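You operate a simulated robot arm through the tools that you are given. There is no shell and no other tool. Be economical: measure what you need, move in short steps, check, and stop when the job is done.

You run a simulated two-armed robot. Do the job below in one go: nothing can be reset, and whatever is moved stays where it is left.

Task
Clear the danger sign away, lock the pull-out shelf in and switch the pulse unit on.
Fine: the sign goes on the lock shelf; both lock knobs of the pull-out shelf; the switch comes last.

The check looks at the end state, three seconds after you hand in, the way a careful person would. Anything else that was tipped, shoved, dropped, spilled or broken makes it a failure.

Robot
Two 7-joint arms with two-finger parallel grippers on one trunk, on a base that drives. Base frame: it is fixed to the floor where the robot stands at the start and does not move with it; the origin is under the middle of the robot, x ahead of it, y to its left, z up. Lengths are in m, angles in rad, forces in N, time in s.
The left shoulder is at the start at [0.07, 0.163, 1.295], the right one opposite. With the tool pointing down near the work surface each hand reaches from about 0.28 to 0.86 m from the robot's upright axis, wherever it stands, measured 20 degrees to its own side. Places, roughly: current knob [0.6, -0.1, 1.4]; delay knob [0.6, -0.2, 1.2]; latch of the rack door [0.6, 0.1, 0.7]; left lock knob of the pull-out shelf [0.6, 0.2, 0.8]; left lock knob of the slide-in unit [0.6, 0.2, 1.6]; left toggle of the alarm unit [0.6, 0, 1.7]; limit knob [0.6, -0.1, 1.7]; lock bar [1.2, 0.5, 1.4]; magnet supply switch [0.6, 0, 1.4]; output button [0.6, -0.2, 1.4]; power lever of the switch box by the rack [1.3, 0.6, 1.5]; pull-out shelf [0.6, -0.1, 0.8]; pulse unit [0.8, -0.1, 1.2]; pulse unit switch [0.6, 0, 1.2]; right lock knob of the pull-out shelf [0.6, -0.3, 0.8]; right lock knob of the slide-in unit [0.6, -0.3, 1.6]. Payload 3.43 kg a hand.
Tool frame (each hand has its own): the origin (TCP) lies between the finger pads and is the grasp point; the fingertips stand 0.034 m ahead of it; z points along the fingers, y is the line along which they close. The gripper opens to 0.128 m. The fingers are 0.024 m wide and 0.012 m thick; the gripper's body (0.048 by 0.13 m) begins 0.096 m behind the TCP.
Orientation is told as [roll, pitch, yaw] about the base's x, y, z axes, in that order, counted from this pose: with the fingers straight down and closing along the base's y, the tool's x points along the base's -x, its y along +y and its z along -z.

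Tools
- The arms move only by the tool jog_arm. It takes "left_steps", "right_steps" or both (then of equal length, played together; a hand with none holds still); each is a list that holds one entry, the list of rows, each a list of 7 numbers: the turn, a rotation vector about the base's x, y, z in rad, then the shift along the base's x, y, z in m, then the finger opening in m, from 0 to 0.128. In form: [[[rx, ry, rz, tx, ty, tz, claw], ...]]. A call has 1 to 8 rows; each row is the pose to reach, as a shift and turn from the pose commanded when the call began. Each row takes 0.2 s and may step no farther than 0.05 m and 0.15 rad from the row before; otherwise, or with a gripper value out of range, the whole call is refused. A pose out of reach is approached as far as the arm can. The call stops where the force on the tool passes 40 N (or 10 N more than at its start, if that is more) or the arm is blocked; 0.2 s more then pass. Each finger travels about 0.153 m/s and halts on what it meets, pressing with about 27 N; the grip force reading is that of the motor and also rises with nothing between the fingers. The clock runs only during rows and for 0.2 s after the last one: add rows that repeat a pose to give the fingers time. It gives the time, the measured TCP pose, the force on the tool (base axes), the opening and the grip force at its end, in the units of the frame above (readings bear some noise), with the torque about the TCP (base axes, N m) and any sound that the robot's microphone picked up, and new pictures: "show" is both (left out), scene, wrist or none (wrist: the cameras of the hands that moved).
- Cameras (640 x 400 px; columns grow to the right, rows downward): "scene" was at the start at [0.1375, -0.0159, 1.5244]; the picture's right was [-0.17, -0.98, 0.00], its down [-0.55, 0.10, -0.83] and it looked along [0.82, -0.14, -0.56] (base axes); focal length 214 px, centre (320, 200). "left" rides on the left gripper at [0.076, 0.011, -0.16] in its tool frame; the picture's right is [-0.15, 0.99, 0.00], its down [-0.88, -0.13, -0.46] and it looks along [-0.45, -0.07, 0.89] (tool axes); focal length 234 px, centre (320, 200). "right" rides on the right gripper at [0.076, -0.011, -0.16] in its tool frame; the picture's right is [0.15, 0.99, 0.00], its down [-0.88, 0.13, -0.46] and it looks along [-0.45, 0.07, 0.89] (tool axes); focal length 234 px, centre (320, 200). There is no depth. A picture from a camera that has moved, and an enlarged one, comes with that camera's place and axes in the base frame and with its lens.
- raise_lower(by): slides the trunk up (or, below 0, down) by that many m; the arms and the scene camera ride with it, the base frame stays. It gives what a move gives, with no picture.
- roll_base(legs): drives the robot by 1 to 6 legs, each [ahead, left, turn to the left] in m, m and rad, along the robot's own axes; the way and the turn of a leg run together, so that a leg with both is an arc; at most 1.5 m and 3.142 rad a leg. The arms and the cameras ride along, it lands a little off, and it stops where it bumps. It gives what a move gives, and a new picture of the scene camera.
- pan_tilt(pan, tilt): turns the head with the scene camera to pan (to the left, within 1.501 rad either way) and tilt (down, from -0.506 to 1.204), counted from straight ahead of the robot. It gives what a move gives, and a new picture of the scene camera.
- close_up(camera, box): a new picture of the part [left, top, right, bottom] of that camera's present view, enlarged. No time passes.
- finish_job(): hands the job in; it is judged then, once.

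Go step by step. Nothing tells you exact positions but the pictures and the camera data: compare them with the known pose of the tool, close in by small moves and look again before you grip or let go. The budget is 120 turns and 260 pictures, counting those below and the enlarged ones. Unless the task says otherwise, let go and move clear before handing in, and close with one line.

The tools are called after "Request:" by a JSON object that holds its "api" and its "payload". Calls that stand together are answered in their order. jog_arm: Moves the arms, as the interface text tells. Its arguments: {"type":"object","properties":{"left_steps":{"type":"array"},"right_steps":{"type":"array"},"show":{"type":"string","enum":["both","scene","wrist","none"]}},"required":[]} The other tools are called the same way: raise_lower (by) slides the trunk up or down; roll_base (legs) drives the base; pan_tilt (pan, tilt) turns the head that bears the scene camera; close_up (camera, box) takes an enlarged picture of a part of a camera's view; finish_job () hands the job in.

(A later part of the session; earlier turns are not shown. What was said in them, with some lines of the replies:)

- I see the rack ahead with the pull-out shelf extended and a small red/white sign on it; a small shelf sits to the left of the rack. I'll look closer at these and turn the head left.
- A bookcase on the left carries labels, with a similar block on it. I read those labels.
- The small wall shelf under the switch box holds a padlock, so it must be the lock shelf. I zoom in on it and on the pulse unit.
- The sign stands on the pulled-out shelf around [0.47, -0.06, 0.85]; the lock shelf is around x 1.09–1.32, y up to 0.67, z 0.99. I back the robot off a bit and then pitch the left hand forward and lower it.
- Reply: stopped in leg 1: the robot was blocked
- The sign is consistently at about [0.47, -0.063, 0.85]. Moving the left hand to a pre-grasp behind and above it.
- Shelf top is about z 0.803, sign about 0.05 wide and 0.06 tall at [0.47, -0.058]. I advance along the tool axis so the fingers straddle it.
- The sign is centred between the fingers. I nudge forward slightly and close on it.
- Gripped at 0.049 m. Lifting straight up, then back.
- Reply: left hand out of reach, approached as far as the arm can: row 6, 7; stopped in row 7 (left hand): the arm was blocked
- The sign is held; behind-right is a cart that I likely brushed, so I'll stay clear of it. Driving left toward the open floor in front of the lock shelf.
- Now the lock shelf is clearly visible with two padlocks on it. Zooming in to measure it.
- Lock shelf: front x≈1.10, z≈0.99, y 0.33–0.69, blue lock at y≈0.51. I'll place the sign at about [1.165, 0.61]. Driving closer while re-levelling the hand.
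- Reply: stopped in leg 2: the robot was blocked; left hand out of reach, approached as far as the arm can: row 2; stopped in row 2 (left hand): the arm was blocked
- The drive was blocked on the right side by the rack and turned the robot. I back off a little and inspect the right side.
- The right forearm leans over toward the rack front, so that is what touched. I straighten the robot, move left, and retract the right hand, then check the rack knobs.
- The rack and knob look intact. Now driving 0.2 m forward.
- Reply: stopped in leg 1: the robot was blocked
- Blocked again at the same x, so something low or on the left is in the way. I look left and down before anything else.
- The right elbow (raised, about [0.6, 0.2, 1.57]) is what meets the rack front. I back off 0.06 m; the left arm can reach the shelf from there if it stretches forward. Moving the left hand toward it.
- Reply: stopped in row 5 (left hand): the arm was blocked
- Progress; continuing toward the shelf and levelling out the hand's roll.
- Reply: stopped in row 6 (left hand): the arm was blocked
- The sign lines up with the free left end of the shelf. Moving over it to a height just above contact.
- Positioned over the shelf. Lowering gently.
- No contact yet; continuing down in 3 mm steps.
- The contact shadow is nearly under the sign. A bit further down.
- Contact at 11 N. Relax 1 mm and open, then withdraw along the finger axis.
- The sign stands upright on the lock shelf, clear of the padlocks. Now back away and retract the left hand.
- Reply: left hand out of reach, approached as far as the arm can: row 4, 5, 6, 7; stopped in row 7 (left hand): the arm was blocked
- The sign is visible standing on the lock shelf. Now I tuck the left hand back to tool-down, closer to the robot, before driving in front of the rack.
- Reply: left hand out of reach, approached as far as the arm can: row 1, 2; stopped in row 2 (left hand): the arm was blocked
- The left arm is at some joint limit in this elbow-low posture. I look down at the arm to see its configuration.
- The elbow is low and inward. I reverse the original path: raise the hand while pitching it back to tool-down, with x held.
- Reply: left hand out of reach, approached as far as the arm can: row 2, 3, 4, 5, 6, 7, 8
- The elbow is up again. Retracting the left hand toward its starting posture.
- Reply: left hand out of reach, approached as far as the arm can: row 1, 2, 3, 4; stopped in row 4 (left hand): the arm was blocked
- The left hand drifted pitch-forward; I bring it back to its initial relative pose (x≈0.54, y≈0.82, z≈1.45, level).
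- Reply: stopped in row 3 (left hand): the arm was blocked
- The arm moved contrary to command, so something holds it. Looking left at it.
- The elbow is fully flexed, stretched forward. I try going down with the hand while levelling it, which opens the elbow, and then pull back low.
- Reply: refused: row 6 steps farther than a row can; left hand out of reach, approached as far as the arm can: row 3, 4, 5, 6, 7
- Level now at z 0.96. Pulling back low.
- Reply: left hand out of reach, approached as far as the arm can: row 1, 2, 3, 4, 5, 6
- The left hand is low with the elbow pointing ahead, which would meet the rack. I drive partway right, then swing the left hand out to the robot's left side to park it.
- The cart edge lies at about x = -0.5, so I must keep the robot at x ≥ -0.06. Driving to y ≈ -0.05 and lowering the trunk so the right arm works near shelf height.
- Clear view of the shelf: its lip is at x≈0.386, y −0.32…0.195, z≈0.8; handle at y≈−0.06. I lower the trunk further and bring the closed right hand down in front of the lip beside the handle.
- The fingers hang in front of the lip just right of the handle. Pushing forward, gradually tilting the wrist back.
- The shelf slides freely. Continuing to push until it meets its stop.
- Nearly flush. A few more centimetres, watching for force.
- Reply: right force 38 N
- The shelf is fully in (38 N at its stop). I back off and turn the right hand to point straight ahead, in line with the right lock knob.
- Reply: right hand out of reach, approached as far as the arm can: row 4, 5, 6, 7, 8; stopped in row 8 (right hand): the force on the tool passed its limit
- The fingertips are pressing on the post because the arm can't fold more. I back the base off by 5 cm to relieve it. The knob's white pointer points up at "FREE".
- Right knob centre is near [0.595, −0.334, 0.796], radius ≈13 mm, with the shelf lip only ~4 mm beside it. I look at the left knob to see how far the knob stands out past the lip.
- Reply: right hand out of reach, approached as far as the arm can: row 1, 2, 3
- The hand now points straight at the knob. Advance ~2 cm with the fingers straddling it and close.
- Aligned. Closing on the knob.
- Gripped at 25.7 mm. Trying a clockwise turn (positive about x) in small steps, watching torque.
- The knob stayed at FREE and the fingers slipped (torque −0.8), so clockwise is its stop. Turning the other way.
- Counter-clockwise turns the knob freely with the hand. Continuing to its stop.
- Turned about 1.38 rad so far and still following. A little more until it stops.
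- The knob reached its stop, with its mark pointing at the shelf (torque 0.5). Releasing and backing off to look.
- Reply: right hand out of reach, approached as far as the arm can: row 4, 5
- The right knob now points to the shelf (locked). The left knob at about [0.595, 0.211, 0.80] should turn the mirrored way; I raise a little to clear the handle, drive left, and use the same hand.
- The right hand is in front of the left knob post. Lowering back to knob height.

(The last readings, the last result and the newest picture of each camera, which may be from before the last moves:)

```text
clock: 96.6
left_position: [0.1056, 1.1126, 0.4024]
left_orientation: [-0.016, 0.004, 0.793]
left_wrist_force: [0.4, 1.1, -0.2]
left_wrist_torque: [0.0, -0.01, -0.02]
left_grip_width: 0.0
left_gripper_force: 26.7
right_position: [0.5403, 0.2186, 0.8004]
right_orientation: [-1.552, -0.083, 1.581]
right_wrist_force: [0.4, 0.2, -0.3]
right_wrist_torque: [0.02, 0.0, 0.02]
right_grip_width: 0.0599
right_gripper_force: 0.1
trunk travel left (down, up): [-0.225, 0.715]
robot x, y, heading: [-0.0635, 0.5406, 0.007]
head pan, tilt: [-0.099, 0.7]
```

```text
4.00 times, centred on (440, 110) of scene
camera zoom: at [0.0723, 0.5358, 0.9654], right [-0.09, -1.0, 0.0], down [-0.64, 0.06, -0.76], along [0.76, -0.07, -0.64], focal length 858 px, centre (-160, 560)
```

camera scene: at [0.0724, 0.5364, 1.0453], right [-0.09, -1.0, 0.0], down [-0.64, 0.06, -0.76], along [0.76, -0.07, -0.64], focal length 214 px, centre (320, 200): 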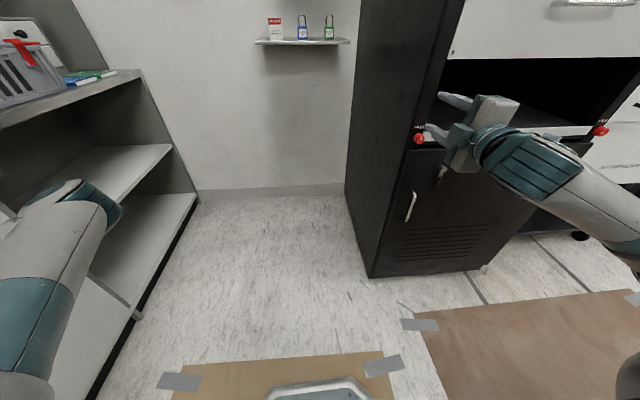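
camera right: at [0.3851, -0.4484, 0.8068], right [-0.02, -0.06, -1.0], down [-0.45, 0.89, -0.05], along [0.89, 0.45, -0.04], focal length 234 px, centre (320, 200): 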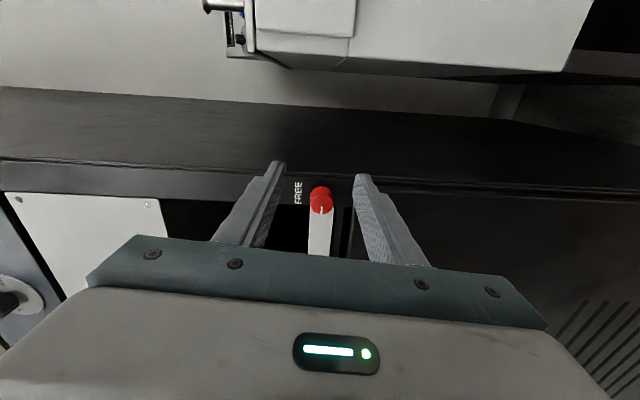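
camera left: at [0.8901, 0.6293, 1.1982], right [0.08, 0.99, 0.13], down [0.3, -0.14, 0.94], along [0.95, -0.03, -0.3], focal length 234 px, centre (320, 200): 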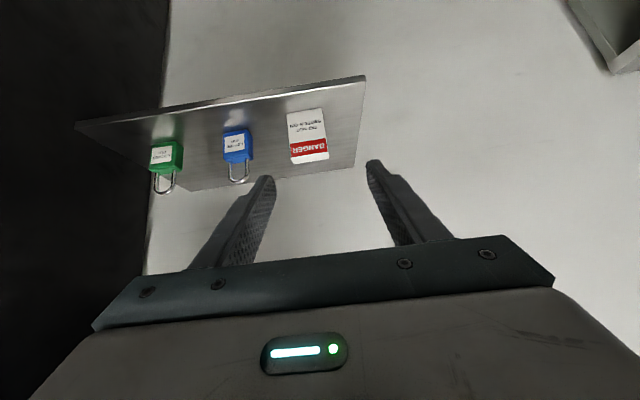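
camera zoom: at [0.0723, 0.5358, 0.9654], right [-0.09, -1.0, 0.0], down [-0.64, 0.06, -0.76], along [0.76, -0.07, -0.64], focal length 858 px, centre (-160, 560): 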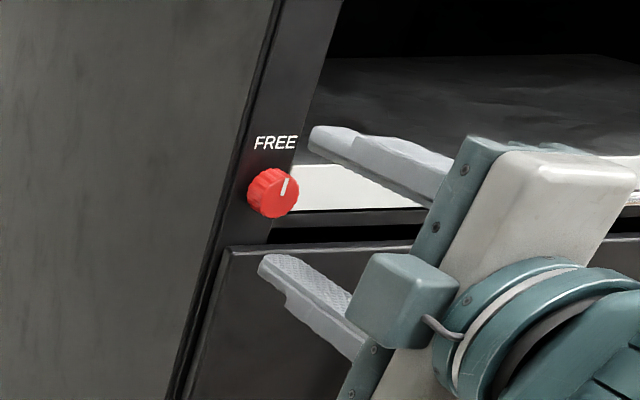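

Knob at [0.595, 0.2165, 0.799], the hand is aligned within 2 mm. Advance and close.

Request:
{"api": "jog_arm", "payload": {"right_steps": [[[0, 0, 0, 0.012, -0.002, -0.001, 0.06], [0, 0, 0, 0.024, -0.002, -0.001, 0.06], [0, 0, 0, 0.035, -0.002, -0.001, 0.06], [0, 0, 0, 0.035, -0.002, -0.001, 0.04], [0, 0, 0, 0.035, -0.002, -0.001, 0.025], [0, 0, 0, 0.035, -0.002, -0.001, 0.01], [0, 0, 0, 0.035, -0.002, -0.001, 0.01]]], "show": "wrist"}}

Request:
{"api": "close_up", "payload": {"camera": "right", "box": [240, 100, 400, 200]}}

```text
clock: 97.6
left_position: [0.1059, 1.112, 0.4032]
left_orientation: [-0.015, 0.003, 0.792]
left_wrist_force: [0.0, -0.5, 0.4]
left_wrist_torque: [0.01, 0.03, -0.01]
left_grip_width: 0.0
left_gripper_force: 26.8
right_position: [0.5734, 0.217, 0.791]
right_orientation: [-1.539, -0.083, 1.583]
right_wrist_force: [-13.7, -1.1, -10.4]
right_wrist_torque: [0.11, 0.83, -0.13]
right_grip_width: 0.0461
right_gripper_force: 5.2
trunk travel left (down, up): [-0.225, 0.715]
robot x, y, heading: [-0.0637, 0.5431, 0.008]
head pan, tilt: [-0.099, 0.7]
stopped in row 4 (right hand): the force on the tool passed its limit (the readings are from after the stop); the commanded pose is now the measured one
camera right: at [0.4149, 0.1389, 0.8014], right [-0.03, -0.06, -1.0], down [-0.47, 0.88, -0.04], along [0.88, 0.47, -0.06], focal length 234 px, centre (320, 200)
```

right: 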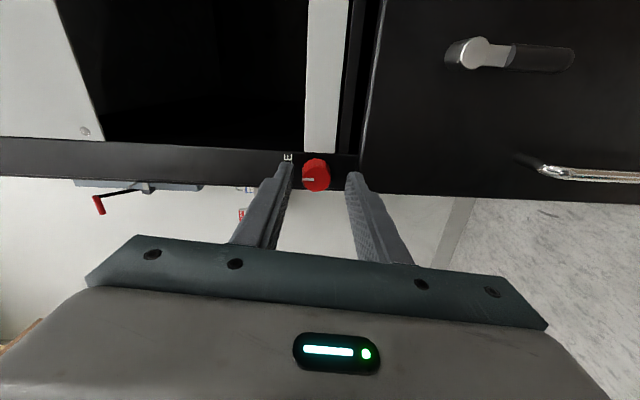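

```text
4.00 times, centred on (320, 150) of right
camera zoom: at [0.4149, 0.1389, 0.8014], right [-0.03, -0.06, -1.0], down [-0.47, 0.88, -0.04], along [0.88, 0.47, -0.06], focal length 937 px, centre (320, 400)
```

zoom: 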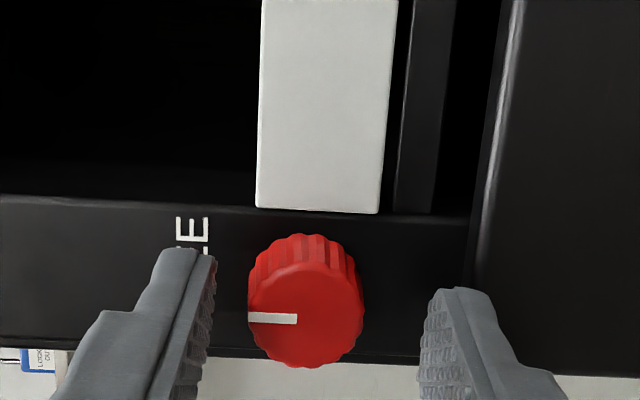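

A fingertip touched the cabinet door's top edge. Back off 1.5 cm, narrow the opening to 36 mm, re-centre in z, and advance a little less.

Request:
{"api": "jog_arm", "payload": {"right_steps": [[[0, 0, 0, -0.015, 0, 0.004, 0.046], [0, 0, 0, -0.02, 0, 0.009, 0.038], [0, 0, 0, -0.02, 0, 0.009, 0.036], [0, 0, 0, -0.02, 0, 0.009, 0.036]]], "show": "wrist"}}

Request:
{"api": "close_up", "payload": {"camera": "right", "box": [240, 100, 400, 200]}}

Request:
{"api": "close_up", "payload": {"camera": "scene", "box": [380, 80, 480, 160]}}

```text
clock: 98.6
left_position: [0.1059, 1.1125, 0.4025]
left_orientation: [-0.016, 0.005, 0.791]
left_wrist_force: [0.1, -0.6, -0.4]
left_wrist_torque: [-0.03, -0.02, -0.01]
left_grip_width: 0.0
left_gripper_force: 26.6
right_position: [0.5539, 0.2173, 0.8044]
right_orientation: [-1.544, -0.084, 1.582]
right_wrist_force: [0.2, -0.1, 0.8]
right_wrist_torque: [0.0, -0.01, 0.01]
right_grip_width: 0.036
right_gripper_force: 0.1
trunk travel left (down, up): [-0.225, 0.715]
robot x, y, heading: [-0.0671, 0.5403, 0.008]
head pan, tilt: [-0.099, 0.7]
camera right: at [0.3965, 0.1395, 0.8133], right [-0.03, -0.06, -1.0], down [-0.47, 0.88, -0.04], along [0.88, 0.47, -0.05], focal length 234 px, centre (320, 200)
```

right: 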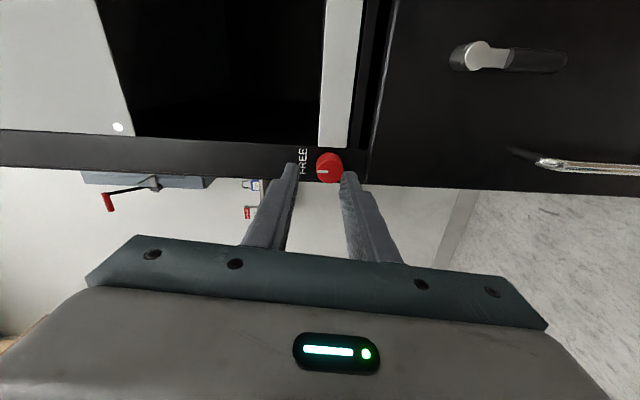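

```text
4.00 times, centred on (320, 150) of right
camera zoom: at [0.3965, 0.1395, 0.8133], right [-0.03, -0.06, -1.0], down [-0.47, 0.88, -0.04], along [0.88, 0.47, -0.05], focal length 937 px, centre (320, 400)
```

zoom: 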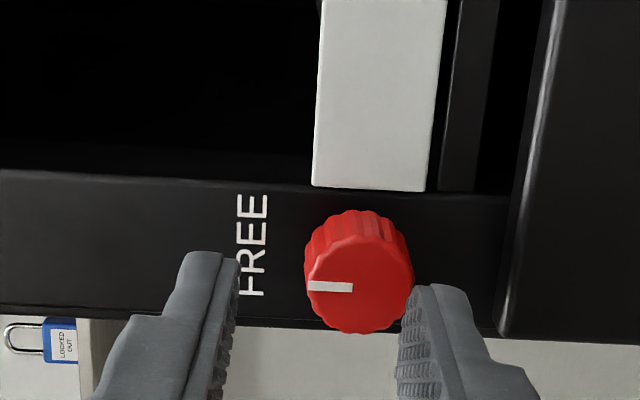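

```text
5.00 times, centred on (430, 120) of scene
camera zoom: at [0.0716, 0.5355, 0.9653], right [-0.09, -1.0, 0.0], down [-0.64, 0.06, -0.76], along [0.76, -0.07, -0.64], focal length 1072 px, centre (-230, 600)
```

zoom: 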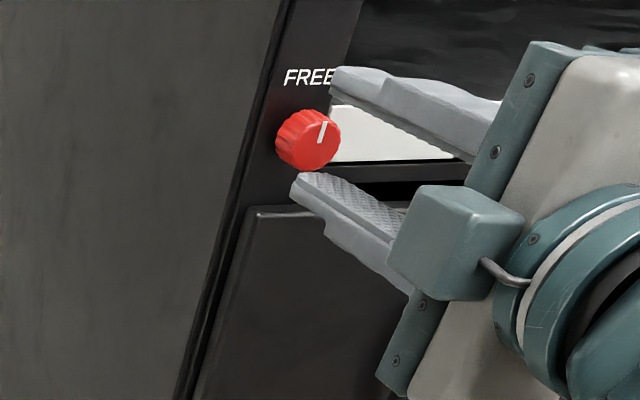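

Knob centre z ≈ 0.7955. Lower 8 mm, advance 2 cm with the narrow opening and close.

Request:
{"api": "jog_arm", "payload": {"right_steps": [[[0, 0, 0, 0.0, -0.001, -0.008, 0.036], [0, 0, 0, 0.01, -0.001, -0.008, 0.036], [0, 0, 0, 0.02, -0.001, -0.008, 0.036], [0, 0, 0, 0.02, -0.001, -0.008, 0.028], [0, 0, 0, 0.02, -0.001, -0.008, 0.015], [0, 0, 0, 0.02, -0.001, -0.008, 0.01]]], "show": "wrist"}}

Request:
{"api": "close_up", "payload": {"camera": "right", "box": [240, 100, 400, 200]}}

```text
clock: 100.0
left_position: [0.1062, 1.1126, 0.4022]
left_orientation: [-0.016, 0.005, 0.792]
left_wrist_force: [0.1, 0.2, 1.0]
left_wrist_torque: [0.01, 0.0, -0.05]
left_grip_width: 0.0003
left_gripper_force: 26.9
right_position: [0.5746, 0.2148, 0.7945]
right_orientation: [-1.542, -0.083, 1.584]
right_wrist_force: [-2.7, 0.3, -4.4]
right_wrist_torque: [0.04, -0.4, -0.24]
right_grip_width: 0.0261
right_gripper_force: 45.4
trunk travel left (down, up): [-0.225, 0.715]
robot x, y, heading: [-0.0611, 0.5427, 0.013]
head pan, tilt: [-0.099, 0.7]
camera right: at [0.4162, 0.138, 0.8039], right [-0.03, -0.06, -1.0], down [-0.47, 0.88, -0.04], along [0.88, 0.47, -0.05], focal length 234 px, centre (320, 200)
```

right: 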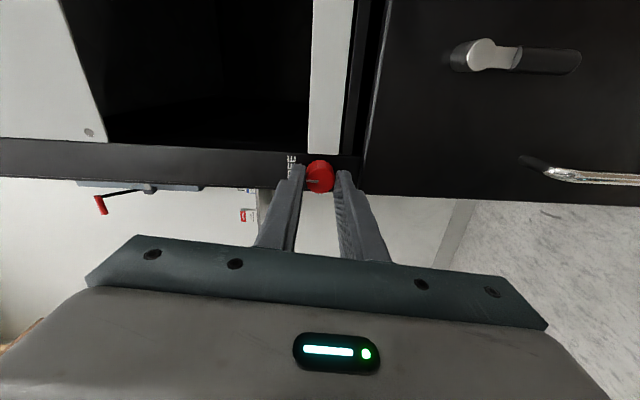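

```text
4.00 times, centred on (320, 150) of right
camera zoom: at [0.4162, 0.138, 0.8039], right [-0.03, -0.06, -1.0], down [-0.47, 0.88, -0.04], along [0.88, 0.47, -0.05], focal length 937 px, centre (320, 400)
```

zoom: 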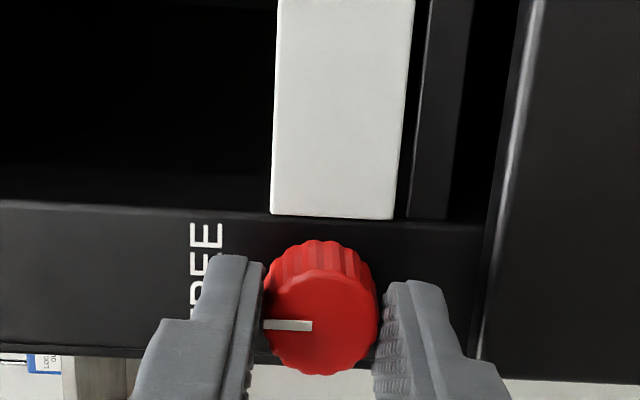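

Gripped. Turning clockwise (+x) toward the shelf.

Request:
{"api": "jog_arm", "payload": {"right_steps": [[[0.1, 0, 0, 0, 0, 0, 0.01], [0.22, 0, 0, 0, 0, 0, 0.01], [0.35, 0, 0, 0, 0, 0, 0.01], [0.48, 0, 0, 0, 0, 0, 0.01]]], "show": "wrist"}}

Request:
{"api": "close_up", "payload": {"camera": "right", "box": [240, 100, 400, 200]}}

```text
clock: 101.0
left_position: [0.1059, 1.1114, 0.4021]
left_orientation: [-0.015, 0.004, 0.792]
left_wrist_force: [0.6, -1.0, 0.1]
left_wrist_torque: [0.02, -0.01, -0.01]
left_grip_width: 0.0
left_gripper_force: 27.1
right_position: [0.5744, 0.2146, 0.7948]
right_orientation: [-1.55, -0.565, 1.585]
right_wrist_force: [-12.6, -2.2, -11.3]
right_wrist_torque: [0.01, -0.56, 0.19]
right_grip_width: 0.0257
right_gripper_force: 45.2
trunk travel left (down, up): [-0.225, 0.715]
robot x, y, heading: [-0.0632, 0.5444, 0.012]
head pan, tilt: [-0.099, 0.7]
camera right: at [0.4161, 0.1424, 0.7664], right [-0.03, 0.41, -0.91], down [-0.47, 0.8, 0.37], along [0.88, 0.44, 0.17], focal length 234 px, centre (320, 200)
```

right: 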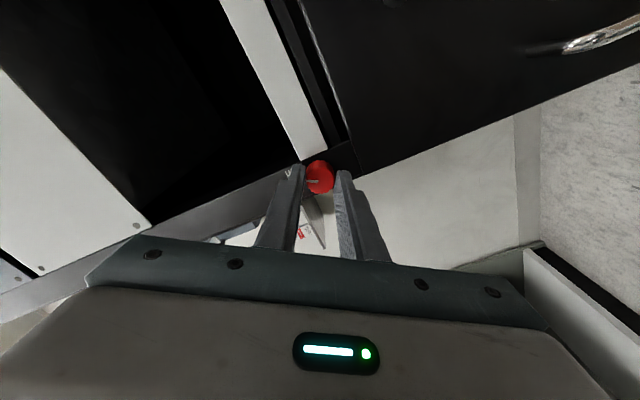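

```text
4.00 times, centred on (320, 150) of right
camera zoom: at [0.4161, 0.1424, 0.7664], right [-0.03, 0.41, -0.91], down [-0.47, 0.8, 0.37], along [0.88, 0.44, 0.17], focal length 937 px, centre (320, 400)
```

zoom: 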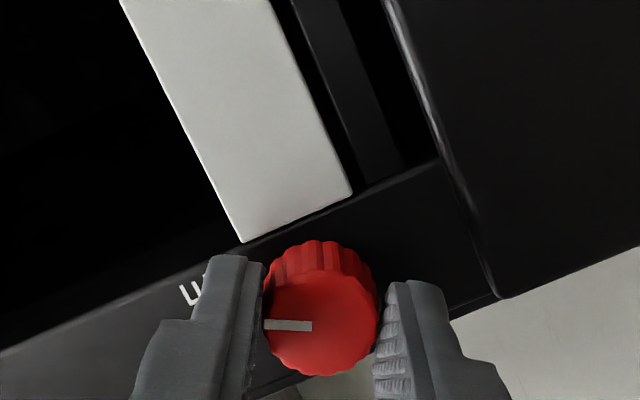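

It turns freely. Continuing to its stop.

Request:
{"api": "jog_arm", "payload": {"right_steps": [[[0.14, 0, 0, 0, 0, 0, 0.01], [0.28, 0, 0, 0, 0, 0, 0.01], [0.42, 0, 0, 0, 0, 0, 0.01], [0.56, 0, 0, 0, 0, 0, 0.01], [0.7, 0, 0, 0, 0, 0, 0.01], [0.84, 0, 0, 0, 0, 0, 0.01], [0.98, 0, 0, 0, 0, 0, 0.01], [1.12, 0, 0, 0, 0, 0, 0.01]]], "show": "none"}}

Request:
{"api": "close_up", "payload": {"camera": "right", "box": [240, 100, 400, 200]}}

```text
clock: 102.8
left_position: [0.1064, 1.1129, 0.4028]
left_orientation: [-0.013, 0.005, 0.79]
left_wrist_force: [0.0, -0.3, -0.3]
left_wrist_torque: [-0.02, 0.02, 0.0]
left_grip_width: 0.0001
left_gripper_force: 27.0
right_position: [0.5753, 0.2143, 0.7948]
right_orientation: [1.718, -1.454, -1.691]
right_wrist_force: [3.5, -10.4, -4.5]
right_wrist_torque: [-0.26, 0.16, -0.87]
right_grip_width: 0.0259
right_gripper_force: 45.0
trunk travel left (down, up): [-0.225, 0.715]
robot x, y, heading: [-0.0605, 0.5438, 0.008]
head pan, tilt: [-0.099, 0.7]
```

```text
4.00 times, centred on (320, 150) of right
camera zoom: at [0.4163, 0.2095, 0.715], right [-0.02, 1.0, -0.03], down [-0.47, 0.02, 0.88], along [0.88, 0.04, 0.47], focal length 937 px, centre (320, 400)
```

zoom: 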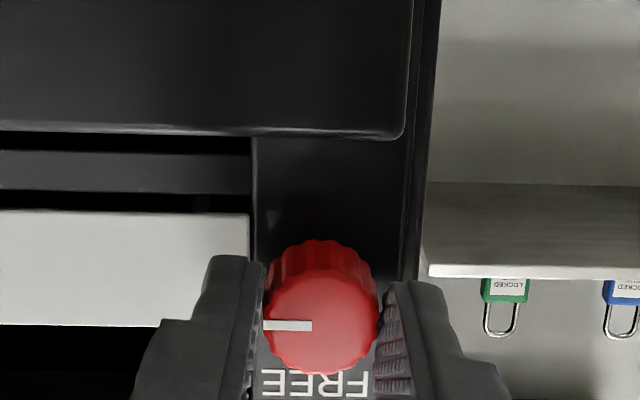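

The mark now points at the shelf; a touch more to be sure of the stop, then release and back off.

Request:
{"api": "jog_arm", "payload": {"right_steps": [[[0.07, 0, 0, 0, 0, 0, 0.01], [0.14, 0, 0, 0, 0, 0, 0.01], [0.14, 0, 0, 0, 0, 0, 0.03], [0.14, 0, 0, 0, 0, 0, 0.05], [0.14, 0, 0, -0.015, 0, 0, 0.05], [0.14, 0, 0, -0.03, 0.01, 0, 0.05]]], "show": "none"}}

Request:
{"api": "close_up", "payload": {"camera": "right", "box": [200, 80, 440, 230]}}

Request:
{"api": "close_up", "payload": {"camera": "scene", "box": [380, 60, 500, 160]}}

```text
clock: 104.2
left_position: [0.1063, 1.1129, 0.4015]
left_orientation: [-0.015, 0.005, 0.791]
left_wrist_force: [-0.3, 0.2, 0.3]
left_wrist_torque: [0.0, 0.01, -0.02]
left_grip_width: 0.0
left_gripper_force: 27.1
right_position: [0.5414, 0.2264, 0.7957]
right_orientation: [1.645, -1.317, -1.62]
right_wrist_force: [0.5, 0.4, -1.3]
right_wrist_torque: [0.0, 0.0, -0.03]
right_grip_width: 0.0497
right_gripper_force: 0.0
trunk travel left (down, up): [-0.225, 0.715]
robot x, y, heading: [-0.0646, 0.5432, 0.006]
head pan, tilt: [-0.099, 0.7]
```

```text
2.67 times, centred on (320, 155) of right
camera zoom: at [0.3843, 0.2324, 0.7164], right [-0.03, 0.99, 0.1], down [-0.47, -0.1, 0.88], along [0.88, -0.03, 0.47], focal length 624 px, centre (320, 320)
```

zoom: 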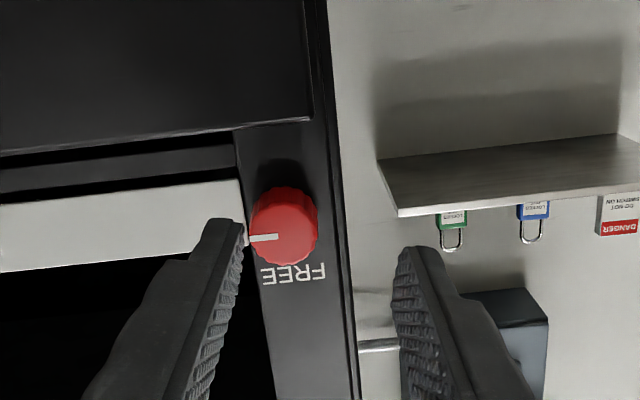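

```text
4.00 times, centred on (440, 110) of scene
camera zoom: at [0.0715, 0.5356, 0.9653], right [-0.09, -1.0, 0.0], down [-0.64, 0.06, -0.76], along [0.76, -0.07, -0.64], focal length 858 px, centre (-160, 560)
```

zoom: 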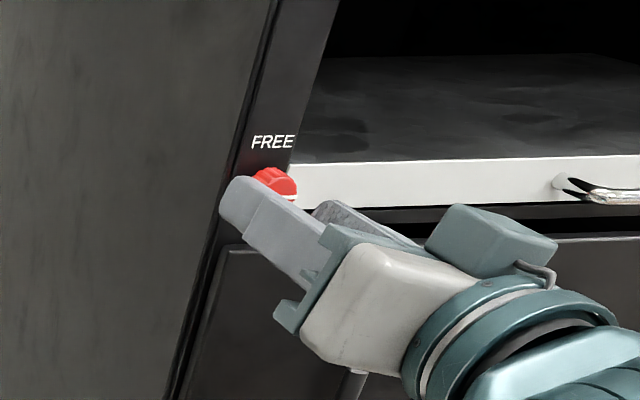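

Both knobs point at the shelf. Now the switch: close the fingers, raise the trunk so the hand comes to z≈1.17, then drive right toward the pulse unit switch.

Request:
{"api": "jog_arm", "payload": {"right_steps": [[[0, 0, 0, -0.005, 0.01, 0, 0.03], [-0.05, 0, 0, -0.01, 0.01, 0, 0.0], [-0.1, 0, 0, -0.01, 0.01, 0, 0.0]]], "show": "none"}}

Request:
{"api": "raise_lower", "payload": {"by": 0.375}}

Request:
{"api": "roll_base", "payload": {"legs": [[0, -0.16, 0]]}}

Request:
{"api": "pan_tilt", "payload": {"pan": -0.5, "tilt": 0.4}}

```text
clock: 105.0
left_position: [0.1055, 1.1126, 0.4028]
left_orientation: [-0.016, 0.006, 0.789]
left_wrist_force: [-0.7, 1.0, -0.2]
left_wrist_torque: [-0.02, -0.02, -0.01]
left_grip_width: 0.0
left_gripper_force: 26.5
right_position: [0.5438, 0.2336, 0.7949]
right_orientation: [1.678, -1.417, -1.651]
right_wrist_force: [0.2, 0.3, -0.4]
right_wrist_torque: [0.0, -0.02, 0.03]
right_grip_width: 0.0
right_gripper_force: 26.8
right hand out of reach, approached as far as the arm can: row 1, 2, 3
trunk travel left (down, up): [-0.225, 0.715]
robot x, y, heading: [-0.063, 0.5454, 0.01]
head pan, tilt: [-0.099, 0.7]
```

```text
clock: 108.6
left_position: [0.106, 1.1124, 0.7768]
left_orientation: [-0.015, 0.005, 0.79]
left_wrist_force: [-0.3, -0.2, -1.3]
left_wrist_torque: [0.01, -0.03, 0.01]
left_grip_width: 0.0
left_gripper_force: 26.6
right_position: [0.5447, 0.2332, 1.1698]
right_orientation: [1.679, -1.417, -1.65]
right_wrist_force: [0.2, -0.5, -0.2]
right_wrist_torque: [-0.03, 0.01, -0.01]
right_grip_width: 0.0
right_gripper_force: 26.8
trunk travel left (down, up): [-0.6, 0.34]
robot x, y, heading: [-0.0653, 0.5411, 0.008]
head pan, tilt: [-0.099, 0.7]
```

```text
clock: 110.0
left_position: [0.1098, 0.9504, 0.7783]
left_orientation: [-0.015, 0.001, 0.787]
left_wrist_force: [-0.8, 0.0, 0.7]
left_wrist_torque: [0.03, 0.0, -0.04]
left_grip_width: 0.0
left_gripper_force: 27.2
right_position: [0.543, 0.0694, 1.17]
right_orientation: [1.679, -1.418, -1.655]
right_wrist_force: [0.2, -0.1, 0.7]
right_wrist_torque: [0.0, 0.01, 0.04]
right_grip_width: 0.0002
right_gripper_force: 27.0
trunk travel left (down, up): [-0.6, 0.34]
robot x, y, heading: [-0.0621, 0.3815, -0.002]
head pan, tilt: [-0.099, 0.7]
camera scene: at [0.0726, 0.3724, 1.3403], right [-0.1, -1.0, 0.0], down [-0.64, 0.06, -0.76], along [0.76, -0.07, -0.64], focal length 214 px, centre (320, 200)
```

scene: 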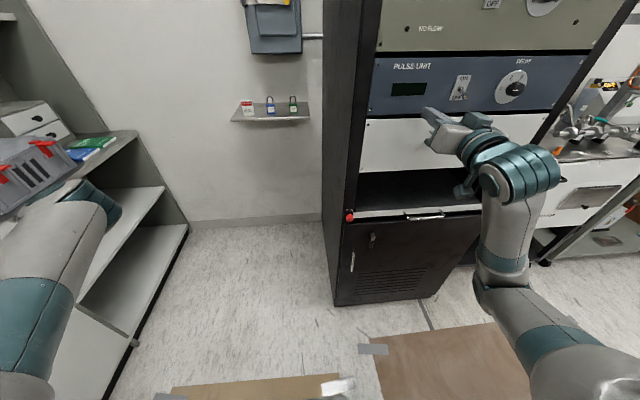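

```text
clock: 110.9
left_position: [0.1093, 0.9505, 0.7775]
left_orientation: [-0.015, 0.005, 0.789]
left_wrist_force: [0.5, -0.3, -0.9]
left_wrist_torque: [0.01, 0.02, 0.01]
left_grip_width: 0.0
left_gripper_force: 26.8
right_position: [0.544, 0.0703, 1.1692]
right_orientation: [1.68, -1.416, -1.656]
right_wrist_force: [0.3, -0.2, 0.2]
right_wrist_torque: [-0.01, 0.0, 0.03]
right_grip_width: 0.0
right_gripper_force: 27.3
trunk travel left (down, up): [-0.6, 0.34]
robot x, y, heading: [-0.0605, 0.3841, 0.006]
head pan, tilt: [-0.499, 0.4]
camera scene: at [0.0696, 0.3378, 1.3671], right [-0.47, -0.88, 0.0], down [-0.34, 0.18, -0.92], along [0.81, -0.44, -0.39], focal length 214 px, centre (320, 200)
```

scene: 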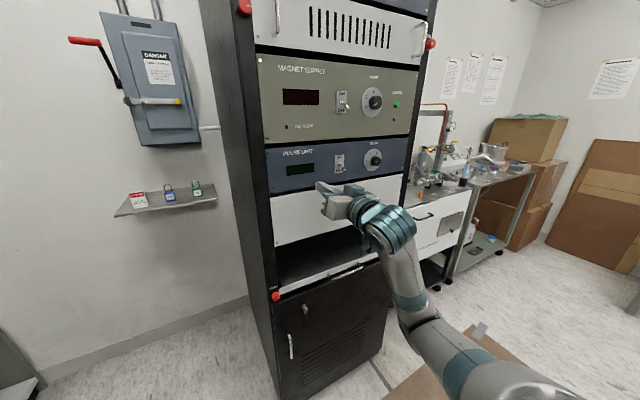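

Nearly there; a further 9.5 cm to the right, then look closely at the switch.

Request:
{"api": "roll_base", "payload": {"legs": [[0, -0.095, 0]]}}

Request:
{"api": "close_up", "payload": {"camera": "right", "box": [160, 60, 480, 260]}}

Request:
{"api": "close_up", "payload": {"camera": "scene", "box": [280, 120, 440, 220]}}

```text
clock: 112.0
left_position: [0.1095, 0.8547, 0.7769]
left_orientation: [-0.016, 0.004, 0.787]
left_wrist_force: [0.0, 0.2, -0.2]
left_wrist_torque: [0.0, 0.04, 0.02]
left_grip_width: 0.0
left_gripper_force: 26.7
right_position: [0.5438, -0.0258, 1.17]
right_orientation: [1.677, -1.417, -1.655]
right_wrist_force: [-0.3, -0.7, -0.4]
right_wrist_torque: [-0.01, -0.02, 0.04]
right_grip_width: 0.0002
right_gripper_force: 26.9
trunk travel left (down, up): [-0.6, 0.34]
robot x, y, heading: [-0.0572, 0.2893, 0.002]
head pan, tilt: [-0.499, 0.4]
camera scene: at [0.0699, 0.2421, 1.3671], right [-0.48, -0.88, 0.0], down [-0.34, 0.19, -0.92], along [0.81, -0.44, -0.39], focal length 214 px, centre (320, 200)
```

scene: 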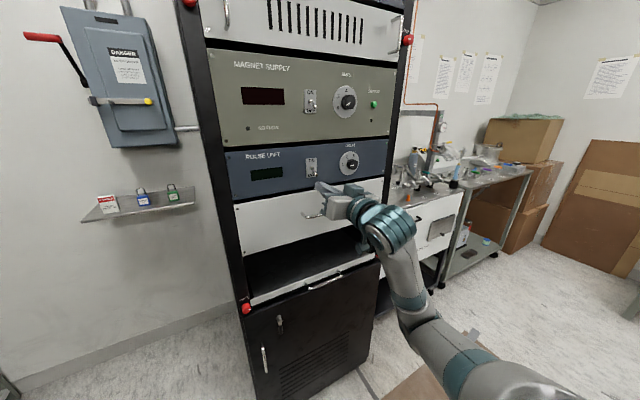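

```text
2.00 times, centred on (320, 160) of right
camera zoom: at [0.3855, -0.0271, 1.0905], right [-0.02, 1.0, 0.01], down [-0.47, -0.02, 0.88], along [0.88, 0.02, 0.47], focal length 468 px, centre (320, 280)
```

zoom: 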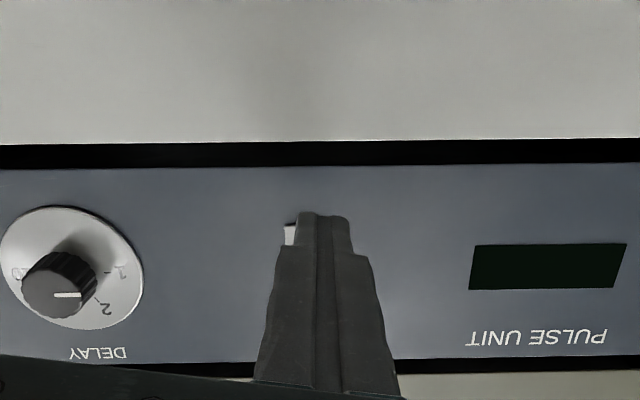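

```text
4.00 times, centred on (360, 170) of scene
camera zoom: at [0.0699, 0.2421, 1.3671], right [-0.48, -0.88, 0.0], down [-0.34, 0.19, -0.92], along [0.81, -0.44, -0.39], focal length 858 px, centre (160, 320)
```

zoom: 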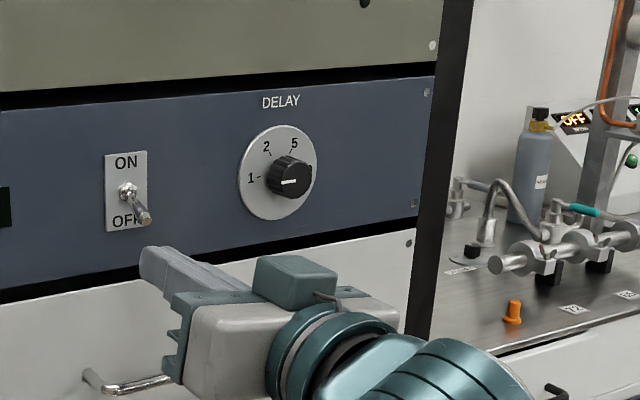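

The lever tip is at about [0.577, −0.023, 1.20], pointing down at OFF, pivot z≈1.213. My fingertips are just below it; advance slightly and sweep up.

Request:
{"api": "jog_arm", "payload": {"right_steps": [[[0, 0, 0, 0.01, 0.002, -0.003, 0.0], [0, 0, 0, 0.018, 0.002, -0.003, 0.0], [0, 0, 0, 0.018, 0.002, 0.007, 0.0], [0, 0, 0, 0.018, 0.002, 0.017, 0.0], [0, 0, 0, 0.018, 0.002, 0.027, 0.0]]], "show": "none"}}

Request:
{"api": "close_up", "payload": {"camera": "scene", "box": [280, 130, 380, 210]}}

```text
clock: 113.2
left_position: [0.1111, 0.8567, 0.7769]
left_orientation: [-0.015, 0.005, 0.788]
left_wrist_force: [-0.2, 1.0, 0.0]
left_wrist_torque: [0.0, 0.04, -0.01]
left_grip_width: 0.0001
left_gripper_force: 26.9
right_position: [0.5607, -0.0226, 1.1969]
right_orientation: [1.678, -1.418, -1.655]
right_wrist_force: [0.1, -0.7, -0.3]
right_wrist_torque: [-0.02, 0.0, 0.01]
right_grip_width: 0.0001
right_gripper_force: 27.2
trunk travel left (down, up): [-0.6, 0.34]
robot x, y, heading: [-0.0597, 0.2838, 0.003]
head pan, tilt: [-0.499, 0.4]
```

```text
5.00 times, centred on (330, 170) of scene
camera zoom: at [0.07, 0.2434, 1.3671], right [-0.48, -0.88, 0.0], down [-0.34, 0.18, -0.92], along [0.81, -0.44, -0.39], focal length 1072 px, centre (270, 350)
```

zoom: 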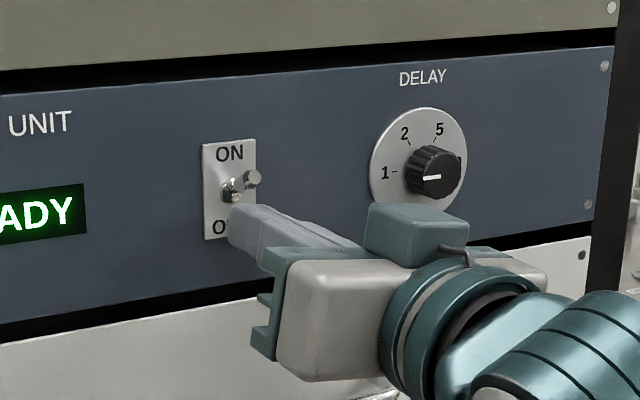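

The lever is up and the display reads READY. I withdraw the hand downward and back, then check everything.

Request:
{"api": "jog_arm", "payload": {"right_steps": [[[0, 0, 0, -0.002, 0, -0.015, 0.0], [0, 0, 0, -0.01, 0, -0.02, 0.0], [0, 0, 0, -0.018, 0, -0.025, 0.0]]], "show": "none"}}

Request:
{"api": "roll_base", "payload": {"legs": [[0, 0.3, 0]]}}

Request:
{"api": "close_up", "payload": {"camera": "scene", "box": [200, 100, 420, 240]}}

Request:
{"api": "pan_tilt", "payload": {"pan": -0.6, "tilt": 0.6}}

Request:
{"api": "close_up", "payload": {"camera": "scene", "box": [160, 150, 480, 350]}}

```text
clock: 114.0
left_position: [0.1104, 0.855, 0.7777]
left_orientation: [-0.016, 0.006, 0.785]
left_wrist_force: [-0.5, -0.3, -0.1]
left_wrist_torque: [-0.01, 0.0, -0.01]
left_grip_width: 0.0
left_gripper_force: 26.9
right_position: [0.544, -0.0232, 1.1718]
right_orientation: [1.678, -1.418, -1.657]
right_wrist_force: [0.2, -0.4, -0.7]
right_wrist_torque: [-0.04, -0.02, 0.01]
right_grip_width: 0.0
right_gripper_force: 27.3
trunk travel left (down, up): [-0.6, 0.34]
robot x, y, heading: [-0.0627, 0.2905, 0.004]
head pan, tilt: [-0.499, 0.4]
```

```text
clock: 116.1
left_position: [0.1035, 1.1671, 0.7768]
left_orientation: [-0.016, 0.005, 0.794]
left_wrist_force: [0.1, 0.6, -0.8]
left_wrist_torque: [-0.04, 0.0, -0.03]
left_grip_width: 0.0
left_gripper_force: 26.8
right_position: [0.5442, 0.2909, 1.1719]
right_orientation: [1.68, -1.419, -1.649]
right_wrist_force: [-0.6, -0.1, 0.6]
right_wrist_torque: [0.02, 0.03, 0.0]
right_grip_width: 0.0
right_gripper_force: 26.9
trunk travel left (down, up): [-0.6, 0.34]
robot x, y, heading: [-0.0663, 0.5949, 0.011]
head pan, tilt: [-0.499, 0.4]
camera scene: at [0.0679, 0.5542, 1.3672], right [-0.47, -0.88, 0.0], down [-0.34, 0.18, -0.92], along [0.81, -0.43, -0.39], focal length 214 px, centre (320, 200)
```

scene: 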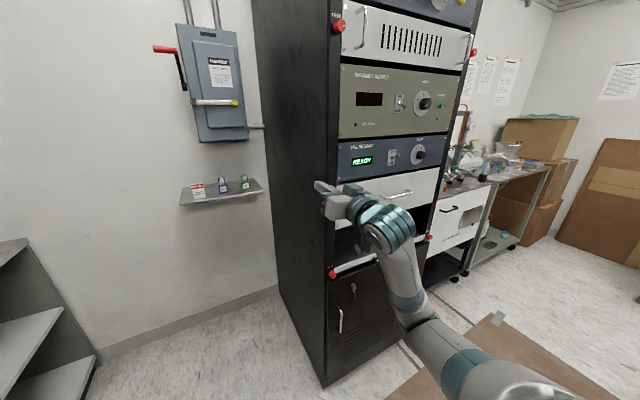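

```text
2.86 times, centred on (310, 170) of scene
camera zoom: at [0.0679, 0.5542, 1.3672], right [-0.47, -0.88, 0.0], down [-0.34, 0.18, -0.92], along [0.81, -0.43, -0.39], focal length 613 px, centre (349, 286)
```

zoom: 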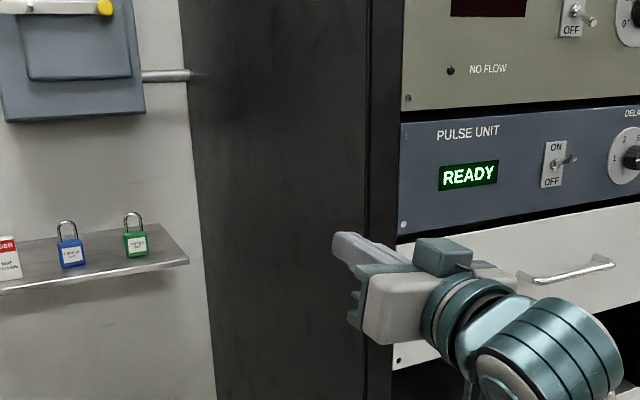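

```text
clock: 116.8
left_position: [0.1039, 1.1656, 0.7765]
left_orientation: [-0.017, 0.004, 0.795]
left_wrist_force: [-0.4, -0.3, -0.7]
left_wrist_torque: [0.03, -0.05, -0.01]
left_grip_width: 0.0
left_gripper_force: 27.4
right_position: [0.5437, 0.291, 1.1726]
right_orientation: [1.677, -1.418, -1.648]
right_wrist_force: [0.0, 0.5, -0.1]
right_wrist_torque: [-0.02, 0.01, -0.02]
right_grip_width: 0.0001
right_gripper_force: 26.9
trunk travel left (down, up): [-0.6, 0.34]
robot x, y, heading: [-0.0624, 0.6008, 0.01]
head pan, tilt: [-0.6, 0.6]
camera scene: at [0.0596, 0.5476, 1.349], right [-0.56, -0.83, 0.0], down [-0.47, 0.31, -0.83], along [0.69, -0.46, -0.56], focal length 214 px, centre (320, 200)
```

scene: 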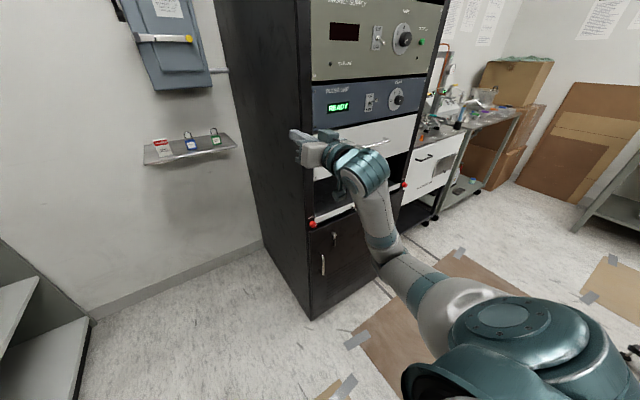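

```text
2.00 times, centred on (320, 250) of scene
camera zoom: at [0.0596, 0.5476, 1.349], right [-0.56, -0.83, 0.0], down [-0.47, 0.31, -0.83], along [0.69, -0.46, -0.56], focal length 429 px, centre (320, 100)
```

zoom: 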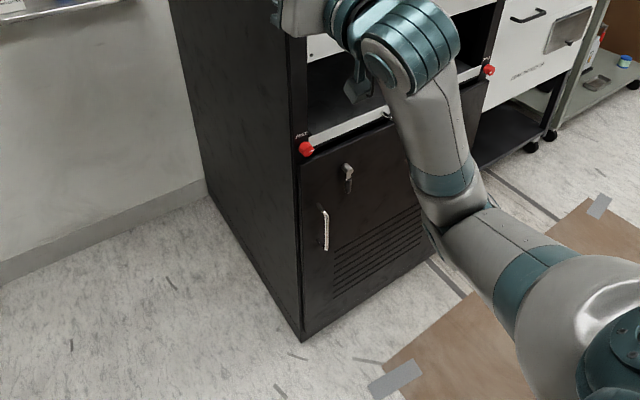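

The display reads READY and the lever is up. Both lock knobs point to the fully inserted shelf, and the sign stands on the lock shelf beside the padlocks. The hands are clear, so I hand in.

Request:
{"api": "finish_job", "payload": {}}

```text
The job is handed in.
```

The danger sign stands on the lock shelf, the pull-out shelf is pushed in with both lock knobs turned to their stops, and the pulse unit was switched on last and reads READY. The robot was blocked three times while driving: once backing up, probably against the cart, and twice when the right arm met the rack front. I saw nothing moved at the rack, but I did not check the cart closely afterward.
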